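You operate a simulated robot arm through the tools that you are given. There is no shell and no other tool.

You run a simulated robot arm. Do the job below in one go: nothing can be reset, and whatever is moved stays where it is left.

## Task
Bleed the chest, open it, lift out the insert and pull both plugs.
Fine: wait for zero on the gauge before freeing the purple catch; insert on the blue mat, plugs in the plug stand; the lid stays open.

It is judged by the outcome, as a careful person would: the job done as asked, and still so three seconds after it is handed in. It fails if anything else is knocked over, pushed out of place, dropped, spilled or broken. A push-on lid holds only when it is set on centred and level and pressed home; a screw cap is set on level and turned clockwise until tight.

## Robot
A 7-joint arm with a two-finger parallel gripper, fixed in place. Base frame: the origin is at the foot of the arm, x ahead of it, y to its left, z up; the work surface is at about z = 860. Lengths are in mm, angles in degrees, forces in N, time in s.
Its first joint turns from -166.0 to 166.0 degrees. Payload 4.4 kg.
Tool frame: the origin (TCP) lies between the finger pads and is the grasp point; the fingertips stand 23 mm ahead of it; z points along the fingers, y is the line along which they close. Largest opening 94 mm; finger width 38, thickness 10; the body of the gripper, 54 by 96 mm, starts 39 mm behind the TCP.
Orientation is told as [roll, pitch, yaw] about the base's x, y, z axes, in that order, counted from this pose: with the fingers straight down and closing along the base's y, the tool's x points along the base's -x, its y along +y and its z along -z.

## Interface
- The arm moves only by the tool apply_moves. Its argument "series" is a list of rows, each an object of numbers (a shift or turn left out is 0, a gripper value left out holds the last): "wx", "wy", "wz": the turn, a rotation vector about the base's x, y, z in units of 4 degrees (1.0 is 4 degrees); "dx", "dy", "dz": the shift along the base's x, y, z in units of 25 mm (1.0 is 25 mm); "claw": the gripper command, from -1 (shut) to 1 (fully open), values between in proportion. In form: [{"wx": .., "wy": .., "wz": .., "dx": .., "dy": .., "dz": .., "claw": ..}, ...]. A call has 1 to 20 rows; each row shifts and turns the commanded pose from where the row before left it. A call with a number of a shift or a turn outside -1 to 1 is refused whole. Each row takes 0.2 s and may step no farther than 50 mm and 8.6 degrees from the row before; otherwise, or with a gripper value out of range, the whole call is refused. Where a pose cannot be reached the arm comes as near as it can. A force on the tool above 90 N (or 10 N above the force at the start of the call, whichever is more), or a blocked arm, ends the call early, and 0.2 s more pass. The fingers move at their own pace (about 72 mm/s each) and stop on an object; they squeeze with about 24 N. The grip force told is the motor's: it shows also when the fingers shut on nothing. Time passes only in rows, and 0.2 s behind the last, so rows that do not move let the fingers close. The reply holds the time, the measured pose of the TCP, the force on the tool along the base axes, the opening and the grip force, in the units named above and with some noise, with the torque about the TCP (base axes, N m) and any sound that the robot's microphone picked up, and new pictures: "show" is both (left out), scene, wrist or none.
- Cameras (640 x 400 px; columns grow to the right, rows downward): "scene" is fixed at [226.4, -651.8, 1492.2]; the picture's right is [0.79, -0.61, 0.00], its down [-0.25, -0.32, -0.91] and it looks along [0.56, 0.73, -0.41] (base axes); focal length 287 px, centre (320, 200). "wrist" rides on the gripper at [86, 16, -75] in the tool frame; the picture's right is [-0.18, 0.98, 0.00], its down [-0.58, -0.11, -0.81] and it looks along [-0.79, -0.15, 0.59] (tool axes); focal length 243 px, centre (320, 200). There is no depth. A picture from a camera that has moved, and an enlarged one, comes with that camera's place and axes in the base frame and with its lens. The place of the scene camera against the robot may be out by one fixed shift of up to 12 mm in any direction.
- zoom(camera, box): a new picture of the part [left, top, right, bottom] of that camera's present view, enlarged. It takes no simulated time.
- finish_job(): hands the job in; it is judged then, once.

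Places have to be worked out from the pictures, the camera data and where the tool is seen. Open the gripper and draw the arm clear of the work before you hand the job in, unless the task says otherwise.

The tools are called as a command line: name --argument value ..., lists and objects as JSON in quotes. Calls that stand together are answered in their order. apply_moves: Moves the arm, as the interface text tells. Its arguments: {"type":"object","properties":{"series":{"type":"array"},"show":{"type":"string","enum":["both","scene","wrist","none"]}},"required":["series"]} The other tools are called the same way: zoom (camera, box) takes an enlarged picture of a part of a camera's view; finish_job () hands the job in.

At the start:

```text
time_s: 0.0
position: [810.9, -77.3, 1252.7]
orientation: [0.0, 0.0, 0.0]
ft_force: [0.6, 0.2, 0.4]
moment: [0.03, 0.04, -0.01]
finger_gap: 93.9
gripper_force: 0.2
```

scene: 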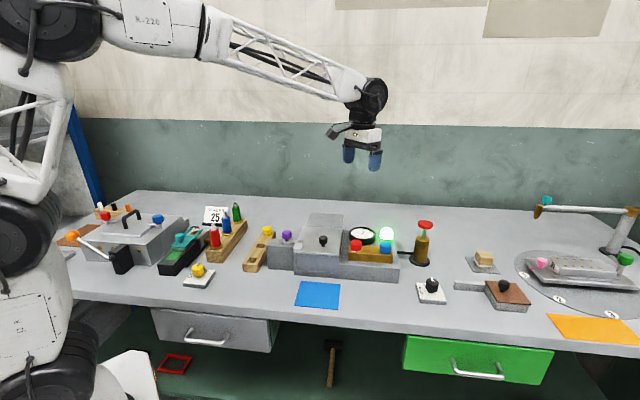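
wrist: 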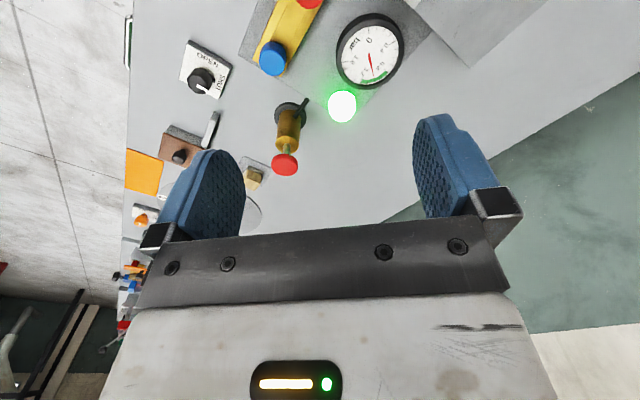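

I start by looking closely at the scene before moving anything.

zoom --camera "scene" --box '[230, 190, 450, 320]'

zoom --camera "scene" --box '[50, 180, 270, 310]'

zoom --camera "scene" --box '[420, 190, 640, 350]'

zoom --camera "wrist" --box '[110, 0, 440, 220]'

```text
2.91 times, centred on (340, 255) of scene
camera zoom: at [226.4, -651.8, 1492.2], right [0.79, -0.61, 0.0], down [-0.25, -0.32, -0.91], along [0.56, 0.73, -0.41], focal length 835 px, centre (262, 40)
```

zoom: 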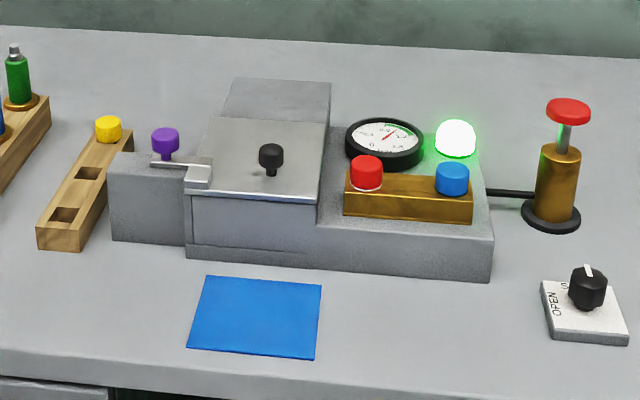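

```text
2.91 times, centred on (160, 245) of scene
camera zoom: at [226.4, -651.8, 1492.2], right [0.79, -0.61, 0.0], down [-0.25, -0.32, -0.91], along [0.56, 0.73, -0.41], focal length 835 px, centre (786, 69)
```

zoom: 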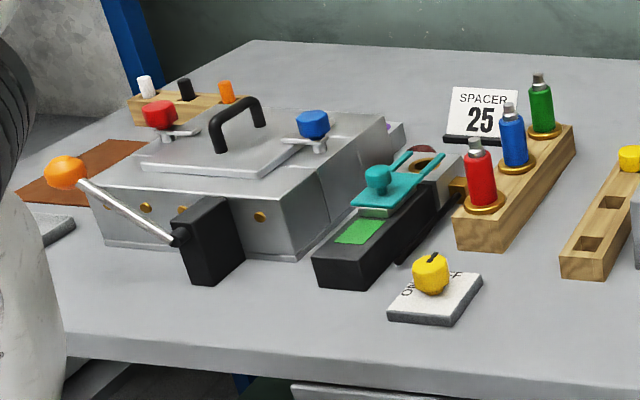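

```text
2.50 times, centred on (530, 270) of scene
camera zoom: at [226.4, -651.8, 1492.2], right [0.79, -0.61, 0.0], down [-0.25, -0.32, -0.91], along [0.56, 0.73, -0.41], focal length 717 px, centre (-205, 25)
```

zoom: 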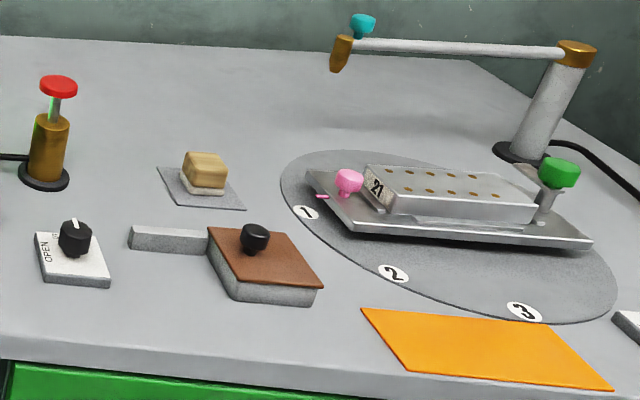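

```text
1.82 times, centred on (275, 110) of wrist
camera zoom: at [725.8, -59.3, 1327.7], right [0.18, 0.98, 0.0], down [0.58, -0.11, 0.81], along [0.79, -0.15, -0.59], focal length 441 px, centre (402, 364)
```

zoom: 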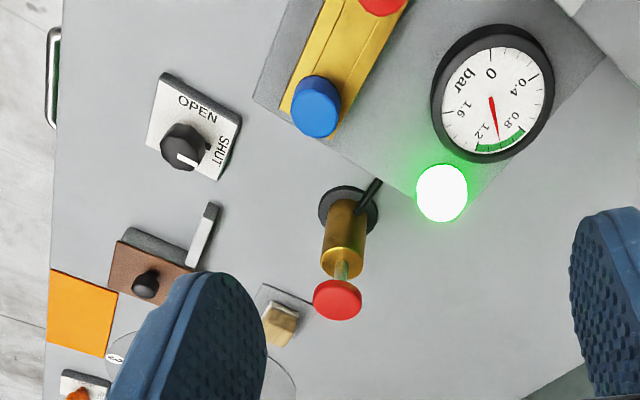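

The centre chest has the purple catch on its left. The gauge and lamp are on its right, the OPEN/SHUT bleed valve is at about (910, -312), and a wooden rack stands to its left. I'll draw the arm back at a safe height so the wrist camera can see the whole chest.

apply_moves --series '[{"dx": -0.95, "dy": 0.24}, {"dx": -0.95, "dy": 0.24}, {"dx": -0.95, "dy": 0.24}, {"dx": -0.95, "dy": 0.24}, {"dx": -0.95, "dy": 0.24}, {"dx": -0.95, "dy": 0.24}, {"dx": -0.95, "dy": 0.24}, {"dx": -0.95, "dy": 0.24}, {"dx": -0.95, "dy": 0.24}, {"dx": -0.95, "dy": 0.24}, {"dx": -0.95, "dy": 0.24}, {"dx": -0.95, "dy": 0.24}, {"dx": -0.95, "dy": 0.24}]'

```text
time_s: 2.8
position: [499.7, 2.9, 1251.0]
orientation: [0.0, 0.0, -0.1]
ft_force: [-0.2, 0.3, -0.7]
moment: [-0.02, 0.0, -0.01]
finger_gap: 94.3
gripper_force: 0.0
camera wrist: at [414.5, 19.7, 1326.2], right [0.18, 0.98, 0.0], down [0.58, -0.11, 0.81], along [0.79, -0.15, -0.59], focal length 243 px, centre (320, 200)
```

scene: 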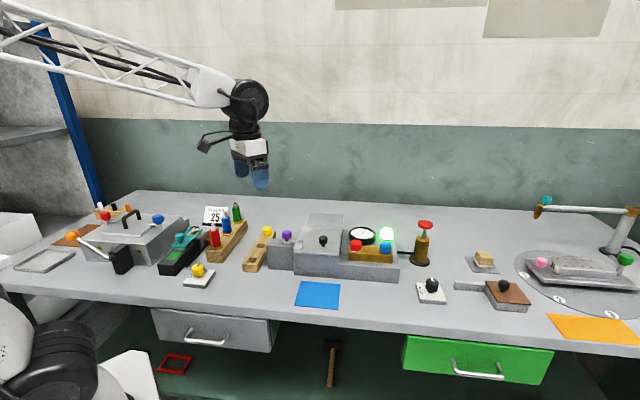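
wrist: 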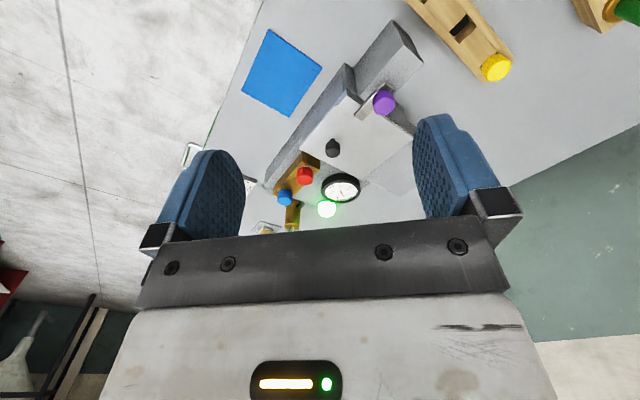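

The wrist view now takes in the whole chest. I'll enlarge it to read the layout.

zoom --camera "wrist" --box '[230, 0, 430, 125]'

zoom --camera "wrist" --box '[240, 110, 420, 230]'

zoom --camera "wrist" --box '[380, 0, 640, 120]'

zoom --camera "scene" --box '[235, 205, 345, 285]'

zoom --camera "scene" --box '[330, 210, 450, 310]'

```text
3.20 times, centred on (330, 62) of wrist
camera zoom: at [414.5, 19.7, 1326.2], right [0.18, 0.98, 0.0], down [0.58, -0.11, 0.81], along [0.79, -0.15, -0.59], focal length 776 px, centre (288, 640)
```

zoom: 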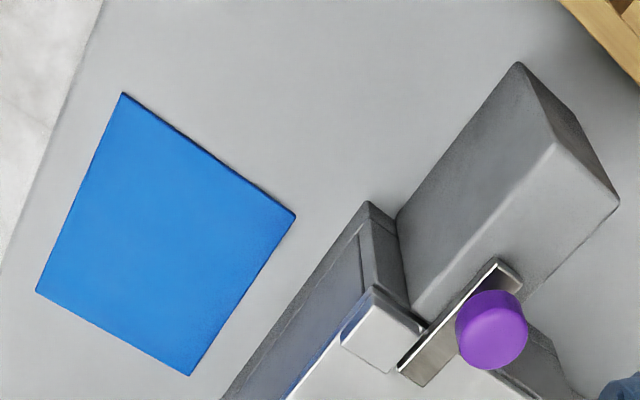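

```text
3.33 times, centred on (330, 170) of wrist
camera zoom: at [414.5, 19.7, 1326.2], right [0.18, 0.98, 0.0], down [0.58, -0.11, 0.81], along [0.79, -0.15, -0.59], focal length 809 px, centre (287, 300)
```

zoom: 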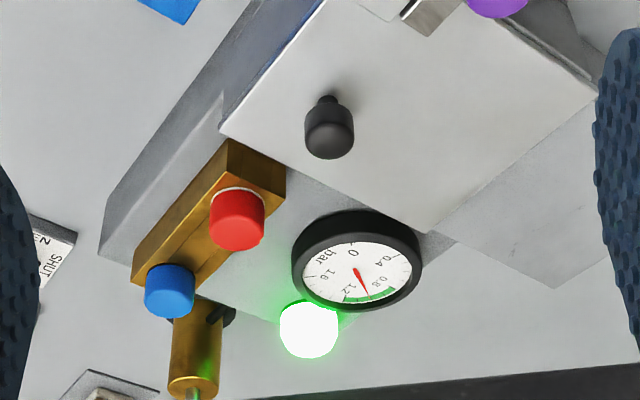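

```text
2.46 times, centred on (510, 60) of wrist
camera zoom: at [414.5, 19.7, 1326.2], right [0.18, 0.98, 0.0], down [0.58, -0.11, 0.81], along [0.79, -0.15, -0.59], focal length 597 px, centre (-148, 545)
```

zoom: 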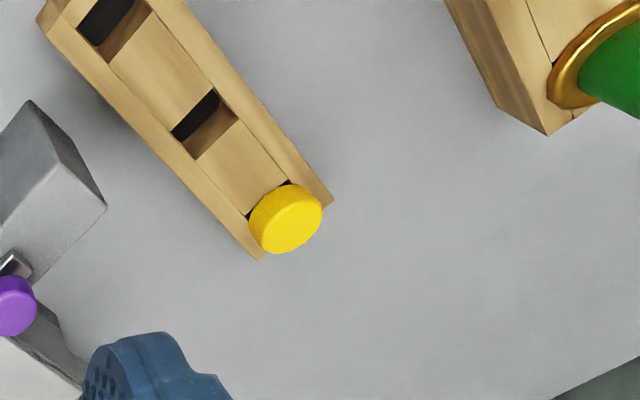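

```text
5.00 times, centred on (290, 245) of scene
camera zoom: at [226.4, -651.8, 1492.2], right [0.79, -0.61, 0.0], down [-0.25, -0.32, -0.91], along [0.56, 0.73, -0.41], focal length 1435 px, centre (470, -25)
```

zoom: 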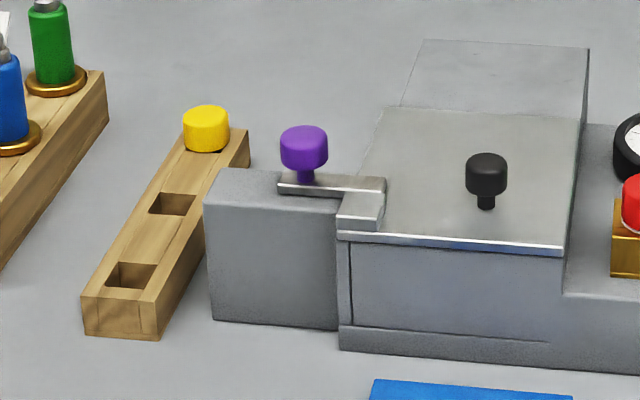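

```text
4.00 times, centred on (390, 260) of scene
camera zoom: at [226.4, -651.8, 1492.2], right [0.79, -0.61, 0.0], down [-0.25, -0.32, -0.91], along [0.56, 0.73, -0.41], focal length 1148 px, centre (40, -40)
```

zoom: 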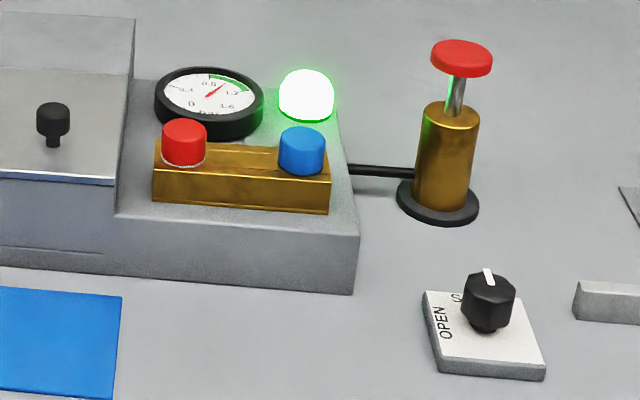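

The chest stands turned about 47° to the base axes, with its lid top near z≈960. Next I'll go look closely at the bleed valve from a safe height.

apply_moves --series '[{"dx": 0.667, "dy": -0.927}, {"dx": 0.667, "dy": -0.927}, {"dx": 0.667, "dy": -0.927}, {"dx": 0.667, "dy": -0.927}, {"dx": 0.667, "dy": -0.927, "dz": -1}, {"dx": 0.667, "dy": -0.927, "dz": -1}, {"dx": 0.667, "dy": -0.927, "dz": -1}, {"dx": 0.667, "dy": -0.927, "dz": -1}, {"dx": 0.667, "dy": -0.927, "dz": -1}, {"dx": 0.667, "dy": -0.927, "dz": -1}, {"dx": 0.667, "dy": -0.927, "dz": -1}, {"dx": 0.667, "dy": -0.927, "dz": -1}]'

```text
time_s: 5.4
position: [699.9, -276.6, 1056.0]
orientation: [0.1, -0.1, 0.0]
ft_force: [-0.5, -0.9, 0.2]
moment: [-0.01, -0.01, -0.01]
finger_gap: 93.7
gripper_force: 0.0
camera wrist: at [615.7, -260.3, 1130.2], right [0.18, 0.98, 0.0], down [0.58, -0.11, 0.81], along [0.79, -0.15, -0.59], focal length 243 px, centre (320, 200)
```

scene: 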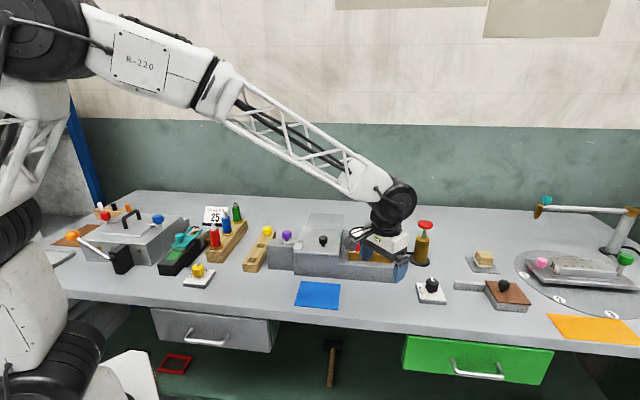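
wrist: 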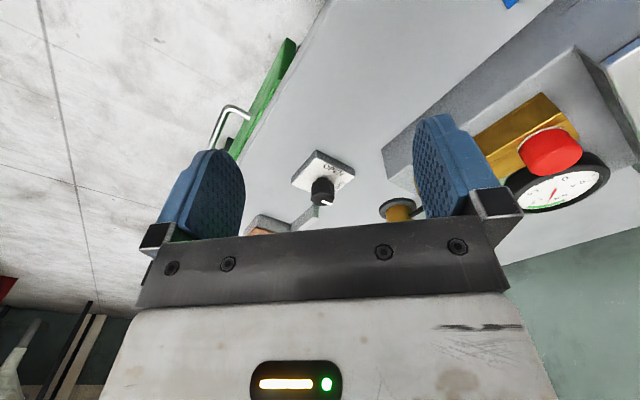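

zoom --camera "wrist" --box '[270, 130, 390, 220]'

zoom --camera "scene" --box '[400, 265, 460, 315]'

zoom --camera "wrist" --box '[440, 40, 640, 220]'

```text
4.44 times, centred on (330, 175) of wrist
camera zoom: at [615.7, -260.3, 1130.2], right [0.18, 0.98, 0.0], down [0.58, -0.11, 0.81], along [0.79, -0.15, -0.59], focal length 1078 px, centre (276, 311)
```

zoom: 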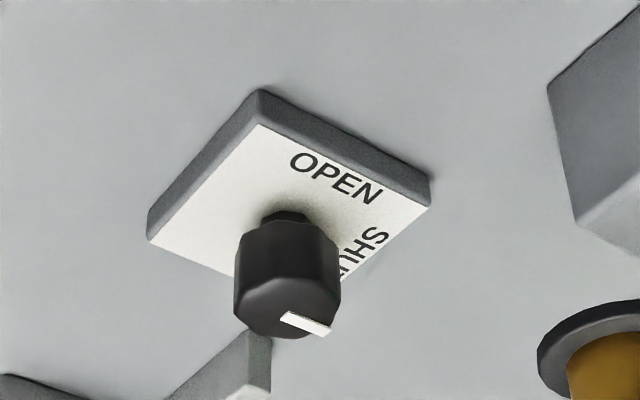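

```text
8.00 times, centred on (430, 290) of scene
camera zoom: at [226.4, -651.8, 1492.2], right [0.79, -0.61, 0.0], down [-0.25, -0.32, -0.91], along [0.56, 0.73, -0.41], focal length 2296 px, centre (-560, -520)
```

zoom: 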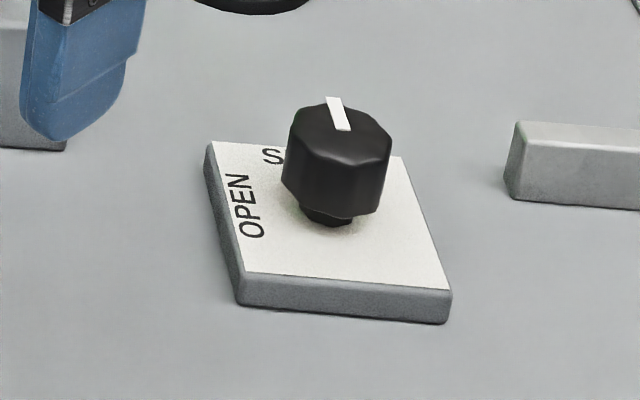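

```text
2.22 times, centred on (540, 130) of wrist
camera zoom: at [615.7, -260.3, 1130.2], right [0.18, 0.98, 0.0], down [0.58, -0.11, 0.81], along [0.79, -0.15, -0.59], focal length 539 px, centre (-169, 356)
```

zoom: 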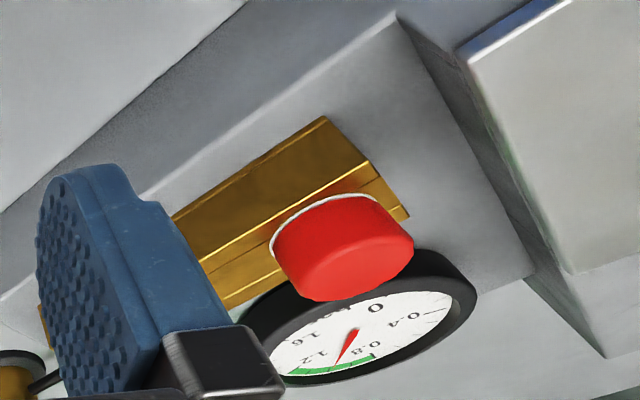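

The pointer sits at SHUT and OPEN is a quarter turn counter-clockwise seen from above. I'll approach the knob, which I put at about (912, -311) with its top near z≈905. On the way I'll turn the gripper to about -43° so it lines up with the plate.

apply_moves --series '[{"dx": 0.582, "dy": -0.085, "dz": -0.349, "wz": -0.977}, {"dx": 0.582, "dy": -0.085, "dz": -0.349, "wz": -0.977}, {"dx": 0.582, "dy": -0.085, "dz": -0.349, "wz": -0.977}, {"dx": 0.582, "dy": -0.085, "dz": -0.349, "wz": -0.977}, {"dx": 0.582, "dy": -0.085, "dz": -0.349, "wz": -0.977}, {"dx": 0.582, "dy": -0.085, "dz": -0.349, "wz": -0.977}, {"dx": 0.582, "dy": -0.085, "dz": -0.349, "wz": -0.977}, {"dx": 0.582, "dy": -0.085, "dz": -0.349, "wz": -0.977}, {"dx": 0.582, "dy": -0.085, "dz": -0.349, "wz": -0.977}, {"dx": 0.582, "dy": -0.085, "dz": -0.349, "wz": -0.977}, {"dx": 0.582, "dy": -0.085, "dz": -0.349, "wz": -0.977}]'

```text
time_s: 7.8
position: [862.5, -299.6, 956.8]
orientation: [0.0, 0.0, -43.0]
ft_force: [1.0, 0.6, 0.2]
moment: [0.0, 0.02, -0.02]
finger_gap: 94.1
gripper_force: 0.1
camera wrist: at [812.2, -228.7, 1031.4], right [0.81, 0.59, 0.0], down [0.35, -0.48, 0.81], along [0.48, -0.65, -0.59], focal length 243 px, centre (320, 200)
```

scene: 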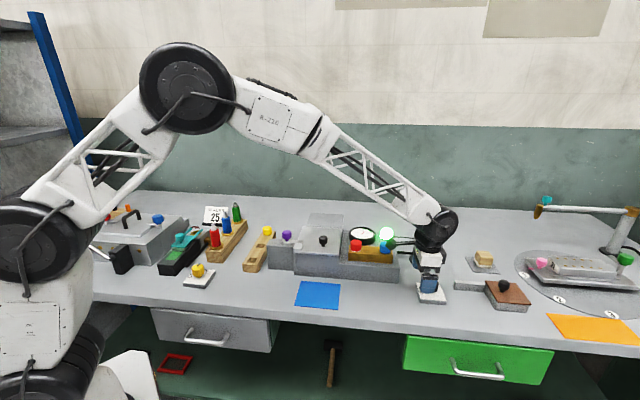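
wrist: 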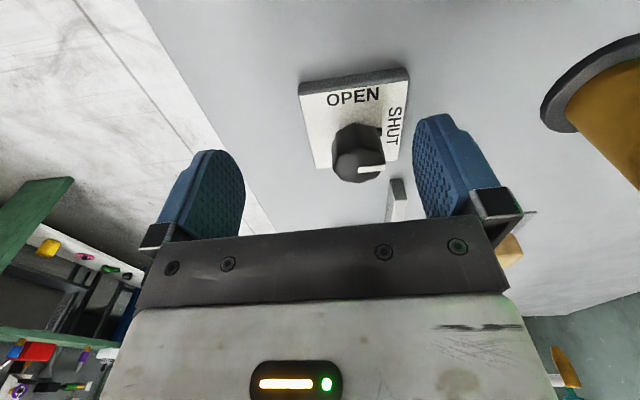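

zoom --camera "wrist" --box '[280, 50, 440, 200]'

zoom --camera "scene" --box '[370, 215, 470, 315]'

```text
2.67 times, centred on (360, 125) of wrist
camera zoom: at [812.2, -228.7, 1031.4], right [0.81, 0.59, 0.0], down [0.35, -0.48, 0.81], along [0.48, -0.65, -0.59], focal length 647 px, centre (213, 400)
```

zoom: 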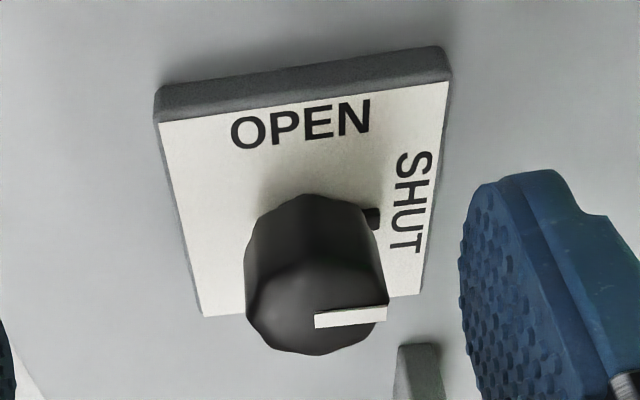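

```text
4.00 times, centred on (420, 265) of scene
camera zoom: at [226.4, -651.8, 1492.2], right [0.79, -0.61, 0.0], down [-0.25, -0.32, -0.91], along [0.56, 0.73, -0.41], focal length 1148 px, centre (-80, -60)
```

zoom: 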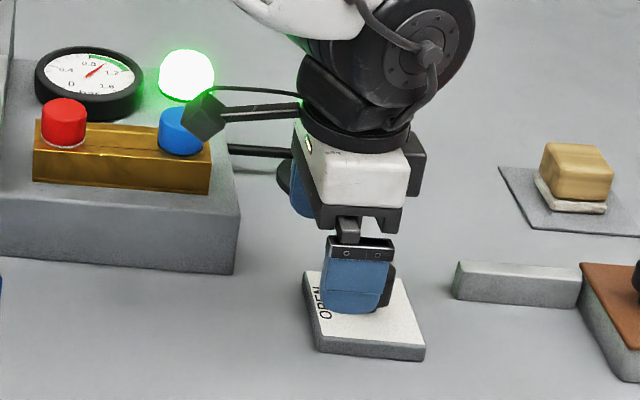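

zoom --camera "wrist" --box '[330, 90, 400, 160]'

```text
5.71 times, centred on (365, 125) of wrist
camera zoom: at [812.2, -228.7, 1031.4], right [0.81, 0.59, 0.0], down [0.35, -0.48, 0.81], along [0.48, -0.65, -0.59], focal length 1386 px, centre (63, 629)
```

zoom: 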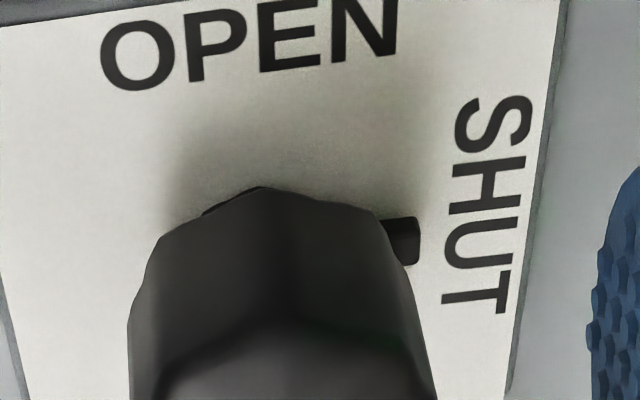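

The knob centre works out at (911, -313.5), top z≈908, with a low lug under it at z≈880. I'll move above it and lower until the fingertips are at z≈884, then close.

apply_moves --series '[{"dx": 0.97, "dy": -0.26, "claw": 1}, {"dx": 0.97, "dy": -0.26}, {"dz": -0.6}, {"dz": -0.7}, {"dz": -0.7}, {}]'

```text
time_s: 9.2
position: [907.5, -312.3, 906.3]
orientation: [0.0, 0.0, -43.0]
ft_force: [-0.3, -0.3, -0.6]
moment: [0.02, -0.01, 0.0]
finger_gap: 94.0
gripper_force: 0.0
camera wrist: at [856.7, -241.1, 980.9], right [0.81, 0.59, 0.0], down [0.35, -0.48, 0.81], along [0.48, -0.65, -0.59], focal length 243 px, centre (320, 200)
```

scene: 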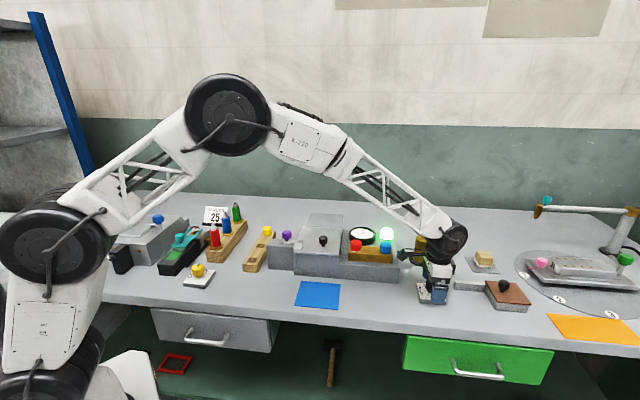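
wrist: 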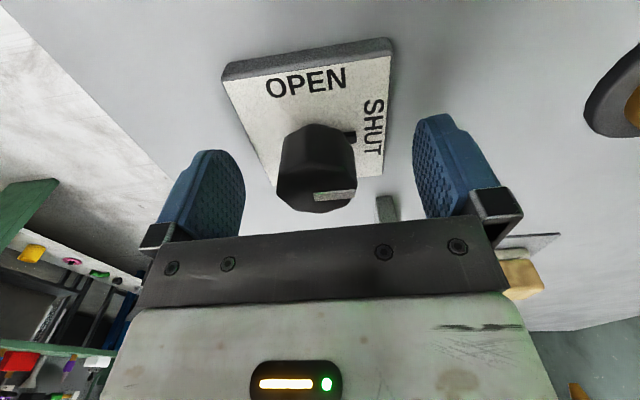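

The knob sits about 4–5 mm farther out than the TCP, so I'll nudge that way, recheck, and close on it.

apply_moves --series '[{"dx": 0.1, "dy": -0.12}, {}, {"claw": -1}, {}, {}, {}]'

```text
time_s: 10.6
position: [911.3, -316.8, 906.2]
orientation: [0.0, 0.0, -43.2]
ft_force: [-26.9, -27.0, 5.3]
moment: [0.4, 0.2, 0.27]
finger_gap: 35.8
gripper_force: 44.7
camera wrist: at [859.4, -245.0, 981.5], right [0.81, 0.59, 0.0], down [0.35, -0.48, 0.81], along [0.48, -0.65, -0.59], focal length 243 px, centre (320, 200)
```

scene: 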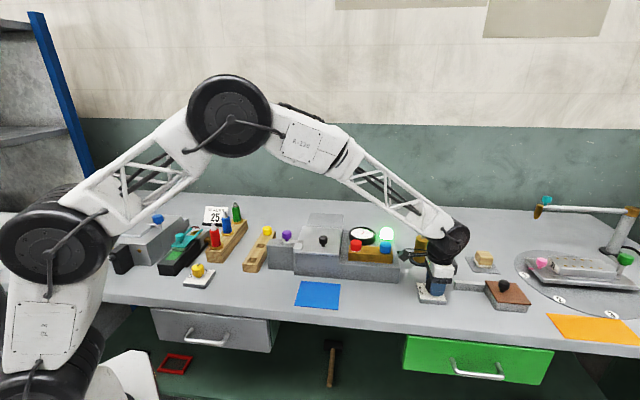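
wrist: 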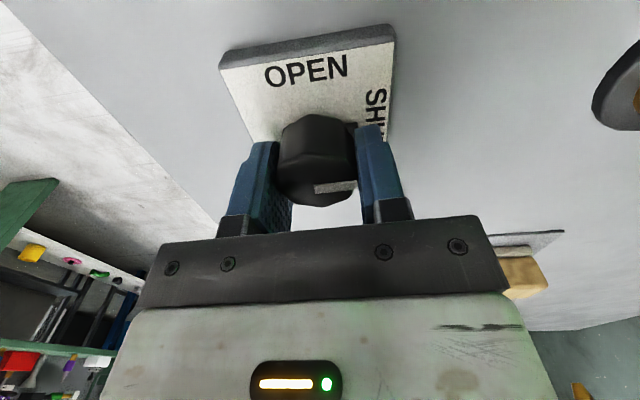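

I have the knob (gap 36 mm), but there's a sideways push of about 38 N along the closing line, so I'm slightly off-centre. I'll ease the command back about 2.5 mm along that line to relieve it.

apply_moves --series '[{"dx": -0.04, "dy": -0.04}, {"dx": -0.03, "dy": -0.03}, {}]' --show "none"

```text
time_s: 11.4
position: [912.0, -316.5, 906.7]
orientation: [0.0, 0.0, -43.0]
ft_force: [-6.1, -10.1, -3.0]
moment: [-0.15, 0.66, 0.05]
finger_gap: 35.8
gripper_force: 44.8
```

The force is down to about 11 N. Now I'll turn the knob counter-clockwise in steps.

apply_moves --series '[{"wz": 0.5}, {"wz": 1}, {"wz": 1}, {"wz": 1}, {"wz": 1}, {"wz": 1}, {"wz": 1}, {"wz": 1}]' --show "wrist"

```text
time_s: 13.1
position: [913.4, -313.5, 906.9]
orientation: [0.1, 0.0, -15.2]
ft_force: [8.9, 16.6, -3.3]
moment: [-0.27, 0.12, -0.13]
finger_gap: 35.9
gripper_force: 45.5
stopped in row 8: the force on the tool passed its limit at 91 N (the readings are from after the stop); the commanded pose is now the measured one
camera wrist: at [834.3, -274.7, 981.5], right [0.44, 0.9, 0.0], down [0.53, -0.26, 0.81], along [0.73, -0.35, -0.59], focal length 243 px, centre (320, 200)
```

wrist: 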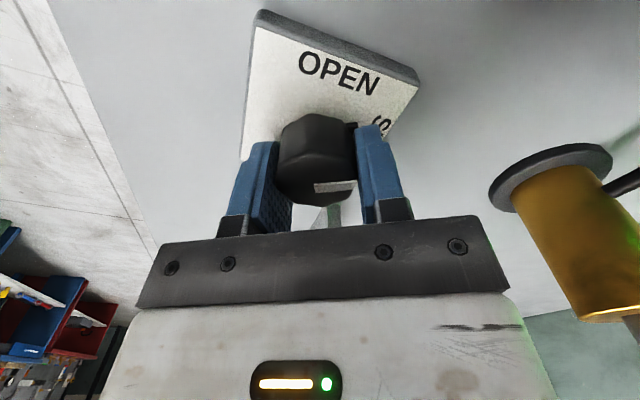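

The knob turns, but its axis is a few mm off the TCP, so side force built up. I'll carry on in short turns and shift the tool with the force, towards +y.

apply_moves --series '[{"dx": 0.01, "dy": 0.03, "wz": 0.5}, {"dx": 0.005, "dy": 0.025, "wz": 1}, {"dy": 0.025, "wz": 1}, {"dy": 0.025, "wz": 1}, {}]' --show "none"

```text
time_s: 14.3
position: [912.3, -311.6, 907.5]
orientation: [0.1, 0.0, -1.2]
ft_force: [11.2, 8.1, -3.2]
moment: [-0.57, -0.38, -0.05]
finger_gap: 35.6
gripper_force: 45.5
```

The force stays low, so I'll keep turning with small following shifts.

apply_moves --series '[{"dx": 0.01, "dy": 0.02, "wz": 1}, {"dx": 0.005, "dy": 0.02, "wz": 1}, {"dy": 0.02, "wz": 1}, {"dy": 0.02, "wz": 1}, {}]' --show "none"

apply_moves --series '[{"dx": -0.01, "dy": 0.015, "wz": 1}, {"dx": -0.01, "dy": 0.015, "wz": 1}, {"dx": -0.01, "dy": 0.015, "wz": 1}, {"dx": -0.01, "dy": 0.015, "wz": 1}, {}]' --show "wrist"

```text
time_s: 15.5
position: [912.7, -309.9, 906.6]
orientation: [0.0, 0.0, 14.8]
ft_force: [18.6, -4.5, -15.3]
moment: [-0.8, 0.54, 0.06]
finger_gap: 35.6
gripper_force: 45.5
```

```text
time_s: 16.7
position: [911.3, -306.9, 906.8]
orientation: [0.1, 0.0, 30.9]
ft_force: [-6.6, 11.3, 0.5]
moment: [-0.84, 0.73, -0.11]
finger_gap: 35.9
gripper_force: 44.6
camera wrist: at [830.2, -337.3, 981.5], right [-0.35, 0.94, 0.0], down [0.56, 0.2, 0.81], along [0.76, 0.28, -0.59], focal length 243 px, centre (320, 200)
```

wrist: 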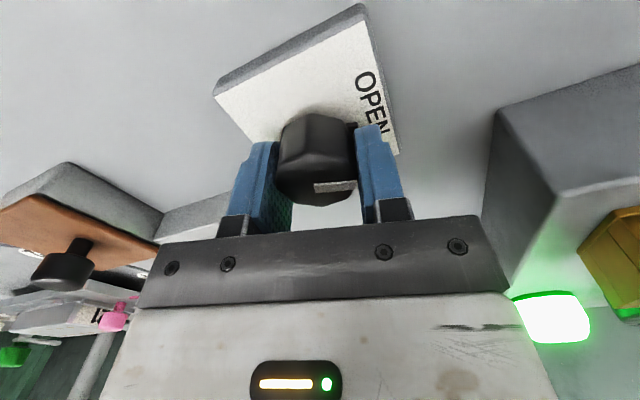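

The knob has turned about 74°. Another 16° or so should bring it to OPEN.

apply_moves --series '[{"dx": -0.015, "dy": 0.015, "wz": 1}, {"dx": -0.015, "dy": 0.015, "wz": 1}, {"dx": -0.015, "dy": 0.01, "wz": 1}, {"dx": -0.015, "dy": 0.01, "wz": 1}, {}]' --show "both"

```text
time_s: 17.9
position: [909.8, -305.4, 907.2]
orientation: [-0.1, 0.0, 46.9]
ft_force: [15.8, 20.7, 2.5]
moment: [0.16, -0.59, 0.02]
finger_gap: 35.8
gripper_force: 45.3
camera wrist: at [840.4, -357.2, 981.5], right [-0.59, 0.81, 0.0], down [0.48, 0.35, 0.81], along [0.65, 0.48, -0.59], focal length 243 px, centre (320, 200)
```

scene: 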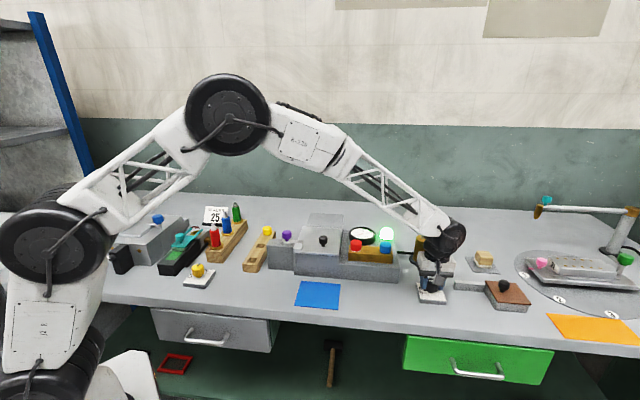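
wrist: 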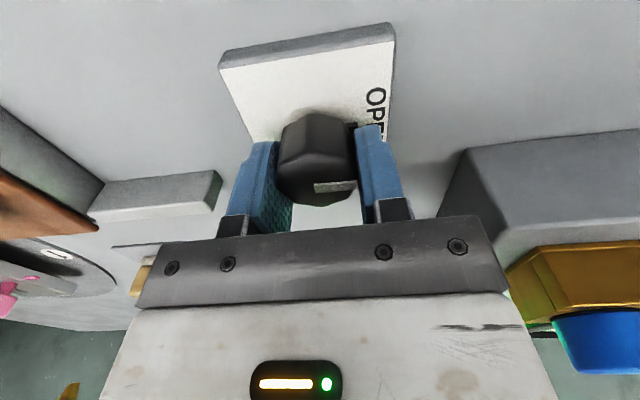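

zoom --camera "scene" --box '[330, 215, 410, 275]'

```text
6.67 times, centred on (370, 245) of scene
camera zoom: at [226.4, -651.8, 1492.2], right [0.79, -0.61, 0.0], down [-0.25, -0.32, -0.91], along [0.56, 0.73, -0.41], focal length 1913 px, centre (-13, -100)
```

zoom: 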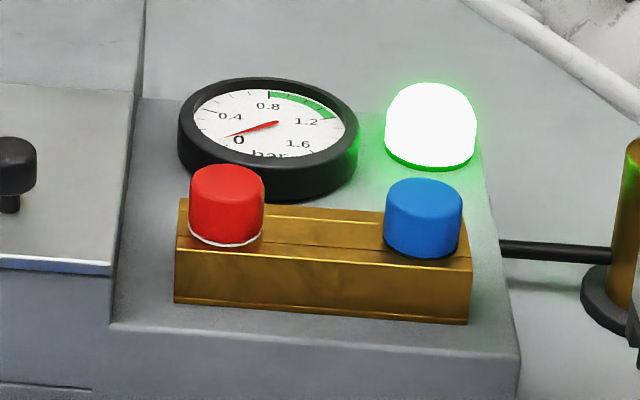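

The valve is open and the gauge has dropped to about 0.1. I'll hold still and let it bleed to zero.

apply_moves --series '[{}, {}, {}, {}, {}, {}, {}, {}, {}, {}]' --show "none"

zoom --camera "scene" --box '[340, 220, 390, 260]'

```text
time_s: 20.1
position: [910.2, -306.5, 907.2]
orientation: [0.1, 0.0, 46.8]
ft_force: [20.4, 30.2, 12.1]
moment: [-0.3, -0.46, -0.03]
finger_gap: 35.6
gripper_force: 45.7
```

```text
10.00 times, centred on (365, 240) of scene
camera zoom: at [226.4, -651.8, 1492.2], right [0.79, -0.61, 0.0], down [-0.25, -0.32, -0.91], along [0.56, 0.73, -0.41], focal length 2870 px, centre (-130, -200)
```

zoom: 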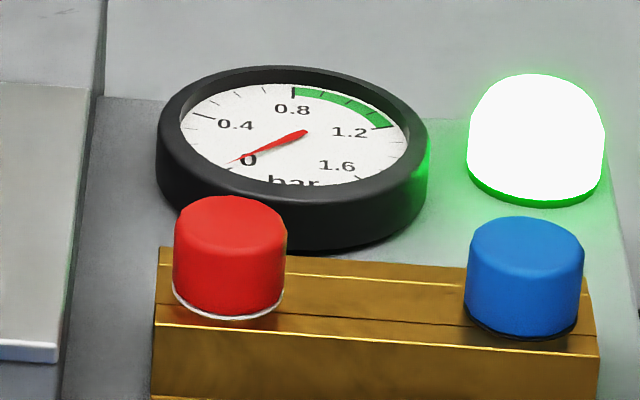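

The needle is almost at zero. I'll release the knob, rise straight up, and check that the valve stays at OPEN and what the gauge reads.

apply_moves --series '[{"claw": 0.5}, {"claw": 1}, {}, {}, {"dz": 0.5}, {"dz": 1}, {"dz": 1}, {"dz": 1}]' --show "both"

zoom --camera "scene" --box '[340, 220, 390, 260]'

zoom --camera "wrist" --box '[230, 50, 410, 200]'

```text
time_s: 21.9
position: [909.5, -307.6, 993.1]
orientation: [0.0, 0.0, 46.9]
ft_force: [-0.2, -0.2, 0.4]
moment: [0.02, 0.0, -0.01]
finger_gap: 94.0
gripper_force: 0.1
camera wrist: at [839.3, -358.8, 1067.8], right [-0.59, 0.81, 0.0], down [0.48, 0.35, 0.81], along [0.65, 0.48, -0.59], focal length 243 px, centre (320, 200)
```

scene: 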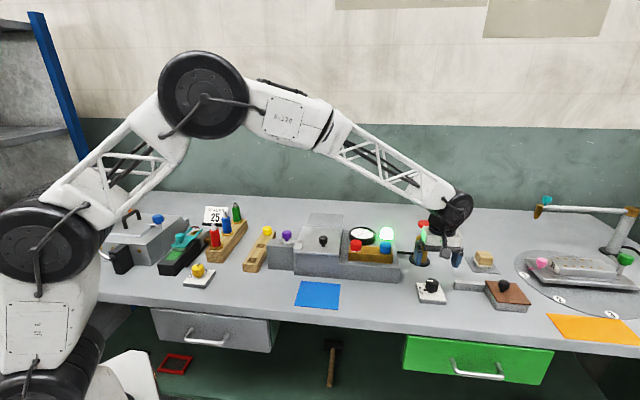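
wrist: 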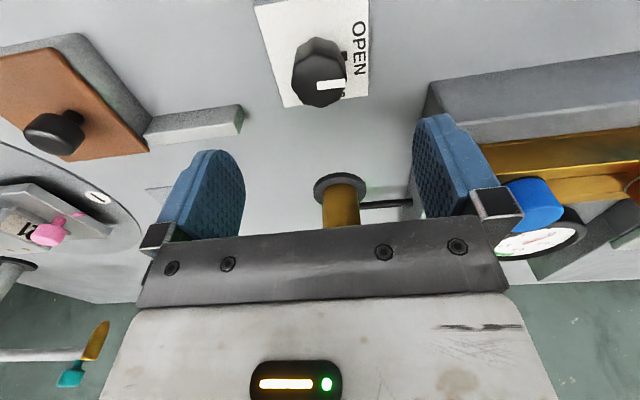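

```text
10.00 times, centred on (365, 240) of scene
camera zoom: at [226.4, -651.8, 1492.2], right [0.79, -0.61, 0.0], down [-0.25, -0.32, -0.91], along [0.56, 0.73, -0.41], focal length 2870 px, centre (-130, -200)
```

zoom: 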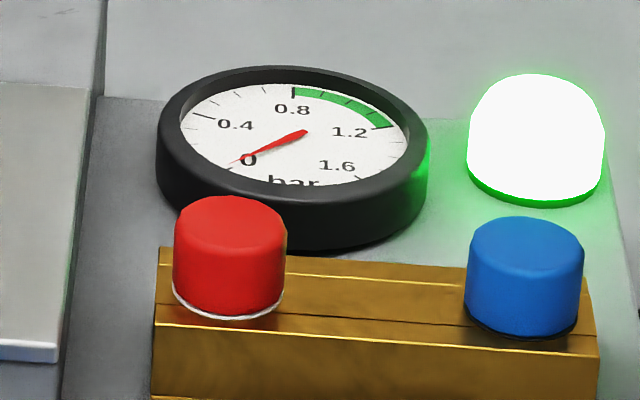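

```text
2.67 times, centred on (320, 125) of wrist
camera zoom: at [839.3, -358.8, 1067.8], right [-0.59, 0.81, 0.0], down [0.48, 0.35, 0.81], along [0.65, 0.48, -0.59], focal length 647 px, centre (320, 400)
```

zoom: 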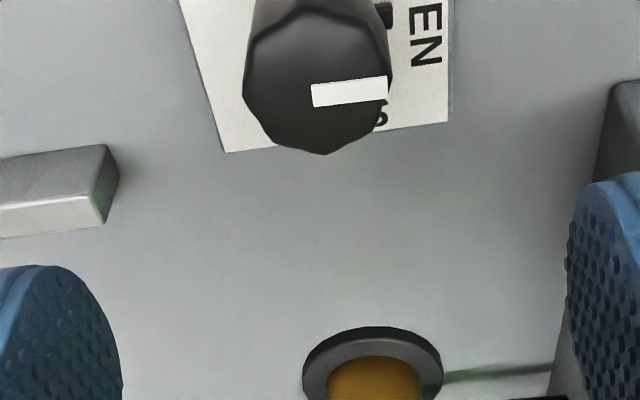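

The valve stays at OPEN and the needle is at or very near zero. I'll raise the arm and move it in front of the chest for a close look at the catch, lid and gauge.

apply_moves --series '[{"dz": 0.95}, {"dz": 0.95}, {"dz": 0.95}, {"dz": 0.95}, {"dz": 0.95}, {"dz": 0.95}, {"dx": -0.945, "dy": 0.626}, {"dx": -0.945, "dy": 0.626}, {"dx": -0.945, "dy": 0.626}, {"dx": -0.945, "dy": 0.626}, {"dx": -0.945, "dy": 0.626}, {"dx": -0.945, "dy": 0.626}, {"dx": -0.945, "dy": 0.626}, {"dx": -0.945, "dy": 0.626}, {"dx": -0.945, "dy": 0.626}, {"dx": -0.945, "dy": 0.626}, {"dx": -0.945, "dy": 0.626}, {"dx": -0.945, "dy": 0.626}, {"dx": -0.945, "dy": 0.626}, {"dx": -0.945, "dy": 0.626}]'

```text
time_s: 26.1
position: [580.6, -86.4, 1138.0]
orientation: [0.1, -0.1, 46.7]
ft_force: [0.2, 0.2, 0.3]
moment: [0.02, -0.02, -0.02]
finger_gap: 94.0
gripper_force: 0.0
camera wrist: at [511.4, -138.4, 1212.6], right [-0.59, 0.81, 0.0], down [0.48, 0.35, 0.81], along [0.65, 0.48, -0.59], focal length 243 px, centre (320, 200)
```

scene: 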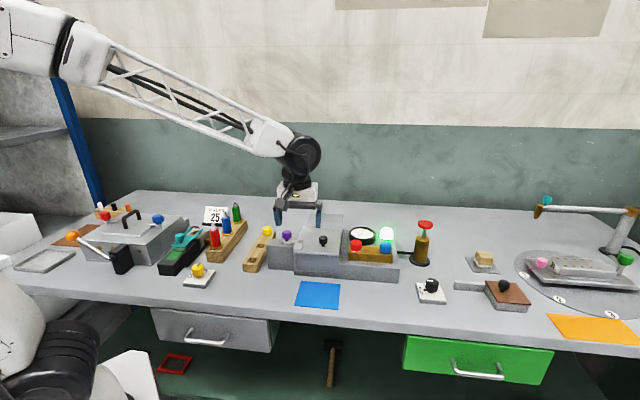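
wrist: 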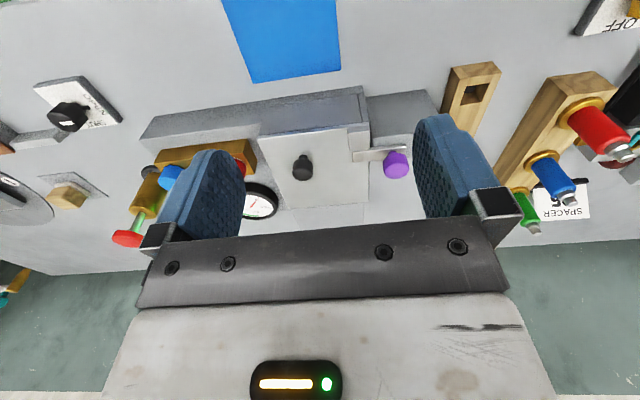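

zoom --camera "wrist" --box '[230, 70, 430, 230]'

zoom --camera "wrist" --box '[330, 80, 430, 190]'

zoom --camera "wrist" --box '[230, 170, 300, 225]'

```text
2.50 times, centred on (330, 150) of wrist
camera zoom: at [511.4, -138.4, 1212.6], right [-0.59, 0.81, 0.0], down [0.48, 0.35, 0.81], along [0.65, 0.48, -0.59], focal length 606 px, centre (295, 325)
```

zoom: 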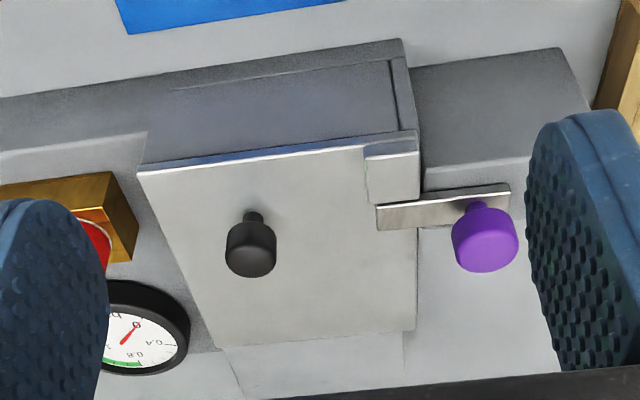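

```text
3.64 times, centred on (380, 135) of wrist
camera zoom: at [511.4, -138.4, 1212.6], right [-0.59, 0.81, 0.0], down [0.48, 0.35, 0.81], along [0.65, 0.48, -0.59], focal length 882 px, centre (102, 436)
```

zoom: 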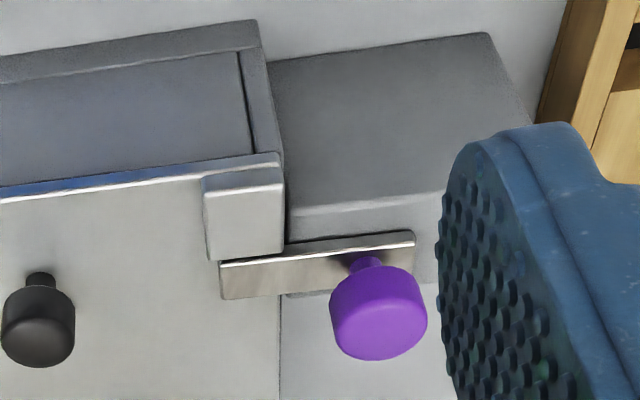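

```text
7.27 times, centred on (265, 198) of wrist
camera zoom: at [511.4, -138.4, 1212.6], right [-0.59, 0.81, 0.0], down [0.48, 0.35, 0.81], along [0.65, 0.48, -0.59], focal length 1764 px, centre (720, 218)
```

zoom: 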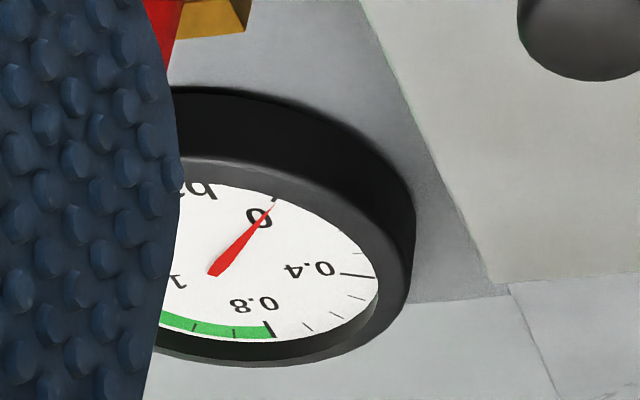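

The gauge needle is at exactly 0. The catch is a metal bar under the purple knob at about (636, 75.5), top z≈997. It reaches over the lid just behind a keeper block. I'll turn the gripper to -43° so the fingers flank the bar, and move above the knob.

apply_moves --series '[{"dx": 0.111, "dy": 0.324, "dz": -0.1, "wz": -1, "claw": 0.4}, {"dx": 0.111, "dy": 0.324, "dz": -0.1, "wz": -1}, {"dx": 0.111, "dy": 0.324, "dz": -0.1, "wz": -1}, {"dx": 0.111, "dy": 0.324, "dz": -0.1, "wz": -1}, {"dx": 0.111, "dy": 0.324, "dz": -0.1, "wz": -1}, {"dx": 0.111, "dy": 0.324, "dz": -0.1, "wz": -1}, {"dx": 0.111, "dy": 0.324, "dz": -0.1, "wz": -1}, {"dx": 0.111, "dy": 0.324, "dz": -0.1, "wz": -1}, {"dx": 0.111, "dy": 0.324, "dz": -0.1, "wz": -1}, {"dx": 0.111, "dy": 0.324, "dz": -0.1, "wz": -1}, {"dx": 0.111, "dy": 0.324, "dz": -0.1, "wz": -1}, {"dx": 0.111, "dy": 0.324, "dz": -0.1, "wz": -1}, {"dx": 0.111, "dy": 0.324, "dz": -0.1, "wz": -1}, {"dx": 0.111, "dy": 0.324, "dz": -0.1, "wz": -1}, {"dx": 0.111, "dy": 0.324, "dz": -0.1, "wz": -1}, {"dx": 0.111, "dy": 0.324, "dz": -0.1, "wz": -1}, {"dx": 0.111, "dy": 0.324, "dz": -0.1, "wz": -1}, {"dx": 0.111, "dy": 0.324, "dz": -0.1, "wz": -1}, {"dx": 0.111, "dy": 0.324, "dz": -0.1, "wz": -1}, {"dx": 0.111, "dy": 0.324, "dz": -0.1, "wz": -1}]' --show "none"

apply_moves --series '[{"wz": -0.8, "dz": -0.2}, {"wz": -0.8, "dz": -0.3}, {"wz": -0.8, "dz": -0.3}, {}]'

```text
time_s: 30.3
position: [635.7, 74.8, 1087.3]
orientation: [0.2, 0.0, -33.3]
ft_force: [-0.3, 0.2, 0.2]
moment: [0.02, -0.03, -0.02]
finger_gap: 66.0
gripper_force: 0.1
```

```text
time_s: 31.3
position: [636.0, 76.4, 1068.3]
orientation: [0.1, 0.0, -42.9]
ft_force: [0.5, -0.8, 0.4]
moment: [0.0, 0.01, -0.01]
finger_gap: 65.8
gripper_force: 0.1
camera wrist: at [584.0, 146.1, 1142.3], right [0.8, 0.6, 0.0], down [0.35, -0.48, 0.81], along [0.48, -0.65, -0.59], focal length 243 px, centre (320, 200)
```

scene: 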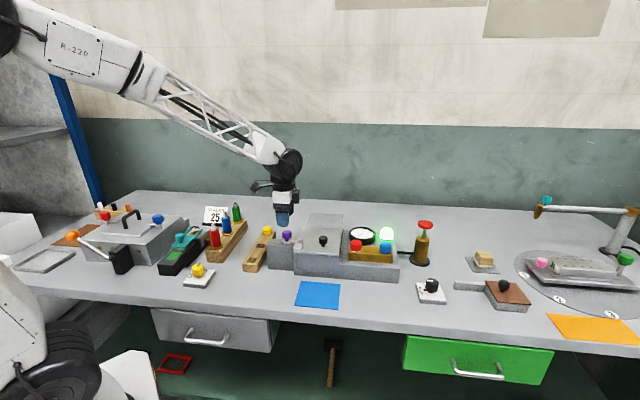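
wrist: 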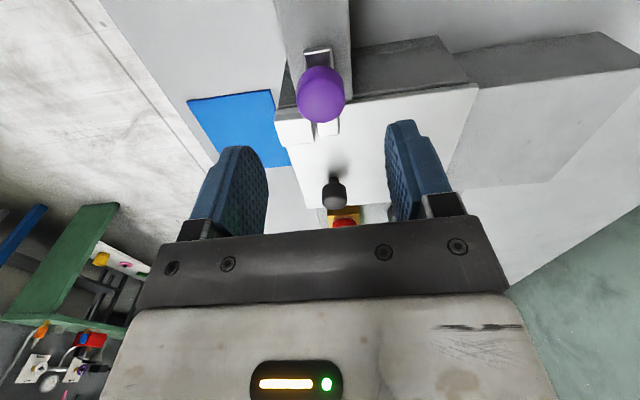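

zoom --camera "wrist" --box '[260, 20, 420, 220]'

zoom --camera "wrist" --box '[400, 20, 640, 220]'

```text
2.00 times, centred on (340, 120) of wrist
camera zoom: at [584.0, 146.1, 1142.3], right [0.8, 0.6, 0.0], down [0.35, -0.48, 0.81], along [0.48, -0.65, -0.59], focal length 485 px, centre (280, 360)
```

zoom: 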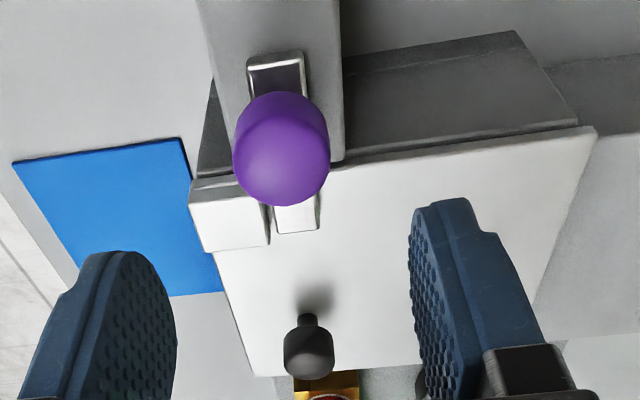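

```text
2.00 times, centred on (520, 120) of wrist
camera zoom: at [584.0, 146.1, 1142.3], right [0.8, 0.6, 0.0], down [0.35, -0.48, 0.81], along [0.48, -0.65, -0.59], focal length 485 px, centre (-80, 360)
```

zoom: 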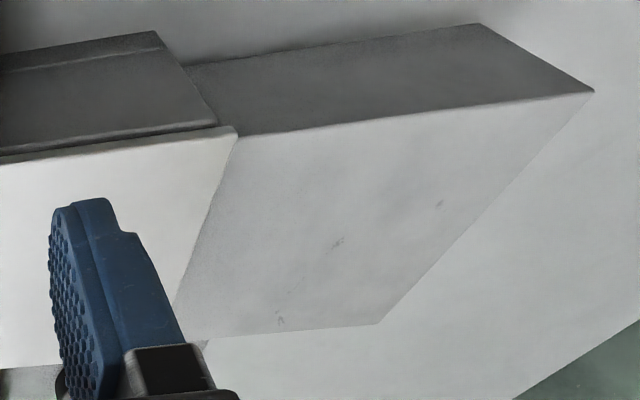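

The knob is centred under the TCP at (636, 76). I'll lower so the fingertips stop just above the bar (TCP z≈993), then close on the knob.

apply_moves --series '[{"dz": -0.75}, {"dz": -0.75}, {"dz": -0.75}, {"dz": -0.75}, {}, {"claw": -1}, {}, {}, {}]'

```text
time_s: 33.3
position: [635.1, 75.4, 993.3]
orientation: [0.1, 0.0, -42.8]
ft_force: [28.2, 28.4, -11.6]
moment: [-0.22, 0.2, 0.11]
finger_gap: 31.3
gripper_force: 44.6
camera wrist: at [583.8, 146.5, 1066.8], right [0.8, 0.6, 0.0], down [0.35, -0.48, 0.81], along [0.48, -0.65, -0.59], focal length 243 px, centre (320, 200)
```

scene: 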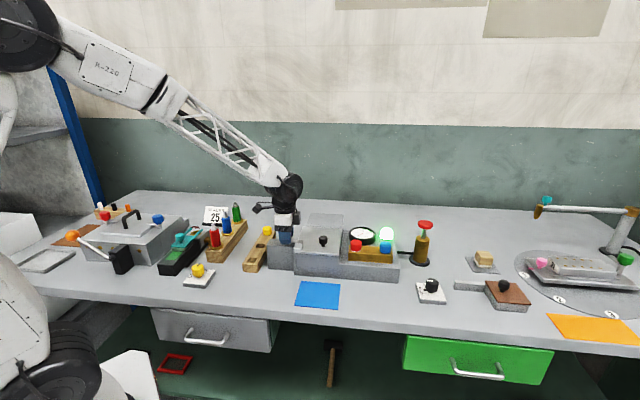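
wrist: 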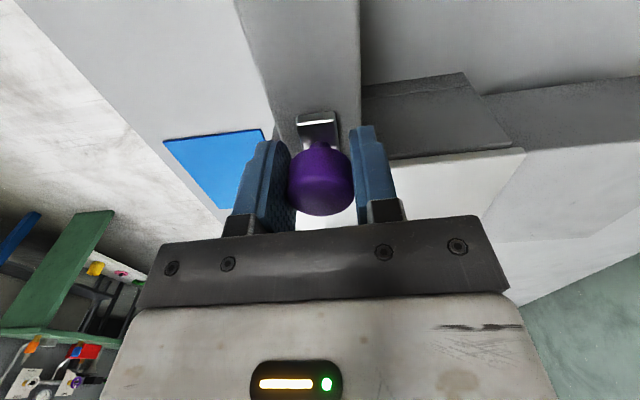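

The grip is on (gap 31 mm) with a side push towards +u. I'll relieve it before testing the catch.

apply_moves --series '[{"dx": 0.04, "dy": 0.04}, {"dx": 0.03, "dy": 0.03}, {}]' --show "none"

```text
time_s: 34.1
position: [635.1, 74.1, 991.7]
orientation: [-0.2, 0.2, -43.0]
ft_force: [-45.3, -34.3, 13.8]
moment: [0.11, 0.05, -0.11]
finger_gap: 31.2
gripper_force: 45.3
```

apply_moves --series '[{"dx": -0.035, "dy": -0.03}, {}]' --show "none"

```text
time_s: 34.7
position: [636.8, 76.5, 992.9]
orientation: [0.0, 0.0, -42.8]
ft_force: [-38.8, -28.8, 5.3]
moment: [-0.42, 0.67, -0.06]
finger_gap: 31.4
gripper_force: 45.5
```

apply_moves --series '[{"dx": -0.03, "dy": -0.02}, {}, {}]' --show "none"

```text
time_s: 35.5
position: [634.9, 74.7, 992.5]
orientation: [0.1, 0.0, -42.9]
ft_force: [-17.8, -14.2, -11.0]
moment: [-0.46, 0.37, 0.05]
finger_gap: 31.4
gripper_force: 45.4
```

The force is down to about 23 N. Now I'll test whether the catch swings by turning the knob gently counter-clockwise 12°, which takes the bar away from the keeper.

apply_moves --series '[{"dx": -0.01, "dy": -0.01, "wz": 1}, {"wz": 1}, {"wz": 1}]' --show "wrist"

```text
time_s: 36.3
position: [635.1, 76.7, 992.6]
orientation: [0.1, 0.0, -30.7]
ft_force: [-6.7, -5.7, -3.8]
moment: [-0.19, -0.07, -0.41]
finger_gap: 30.7
gripper_force: 45.0
camera wrist: at [570.5, 133.8, 1067.1], right [0.66, 0.75, 0.0], down [0.44, -0.39, 0.81], along [0.61, -0.53, -0.59], focal length 243 px, centre (320, 200)
```

wrist: 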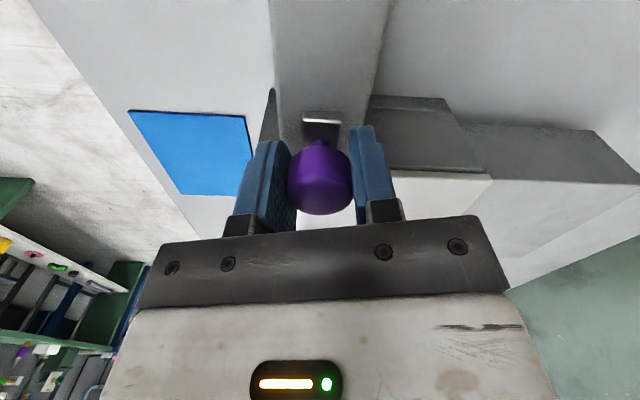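

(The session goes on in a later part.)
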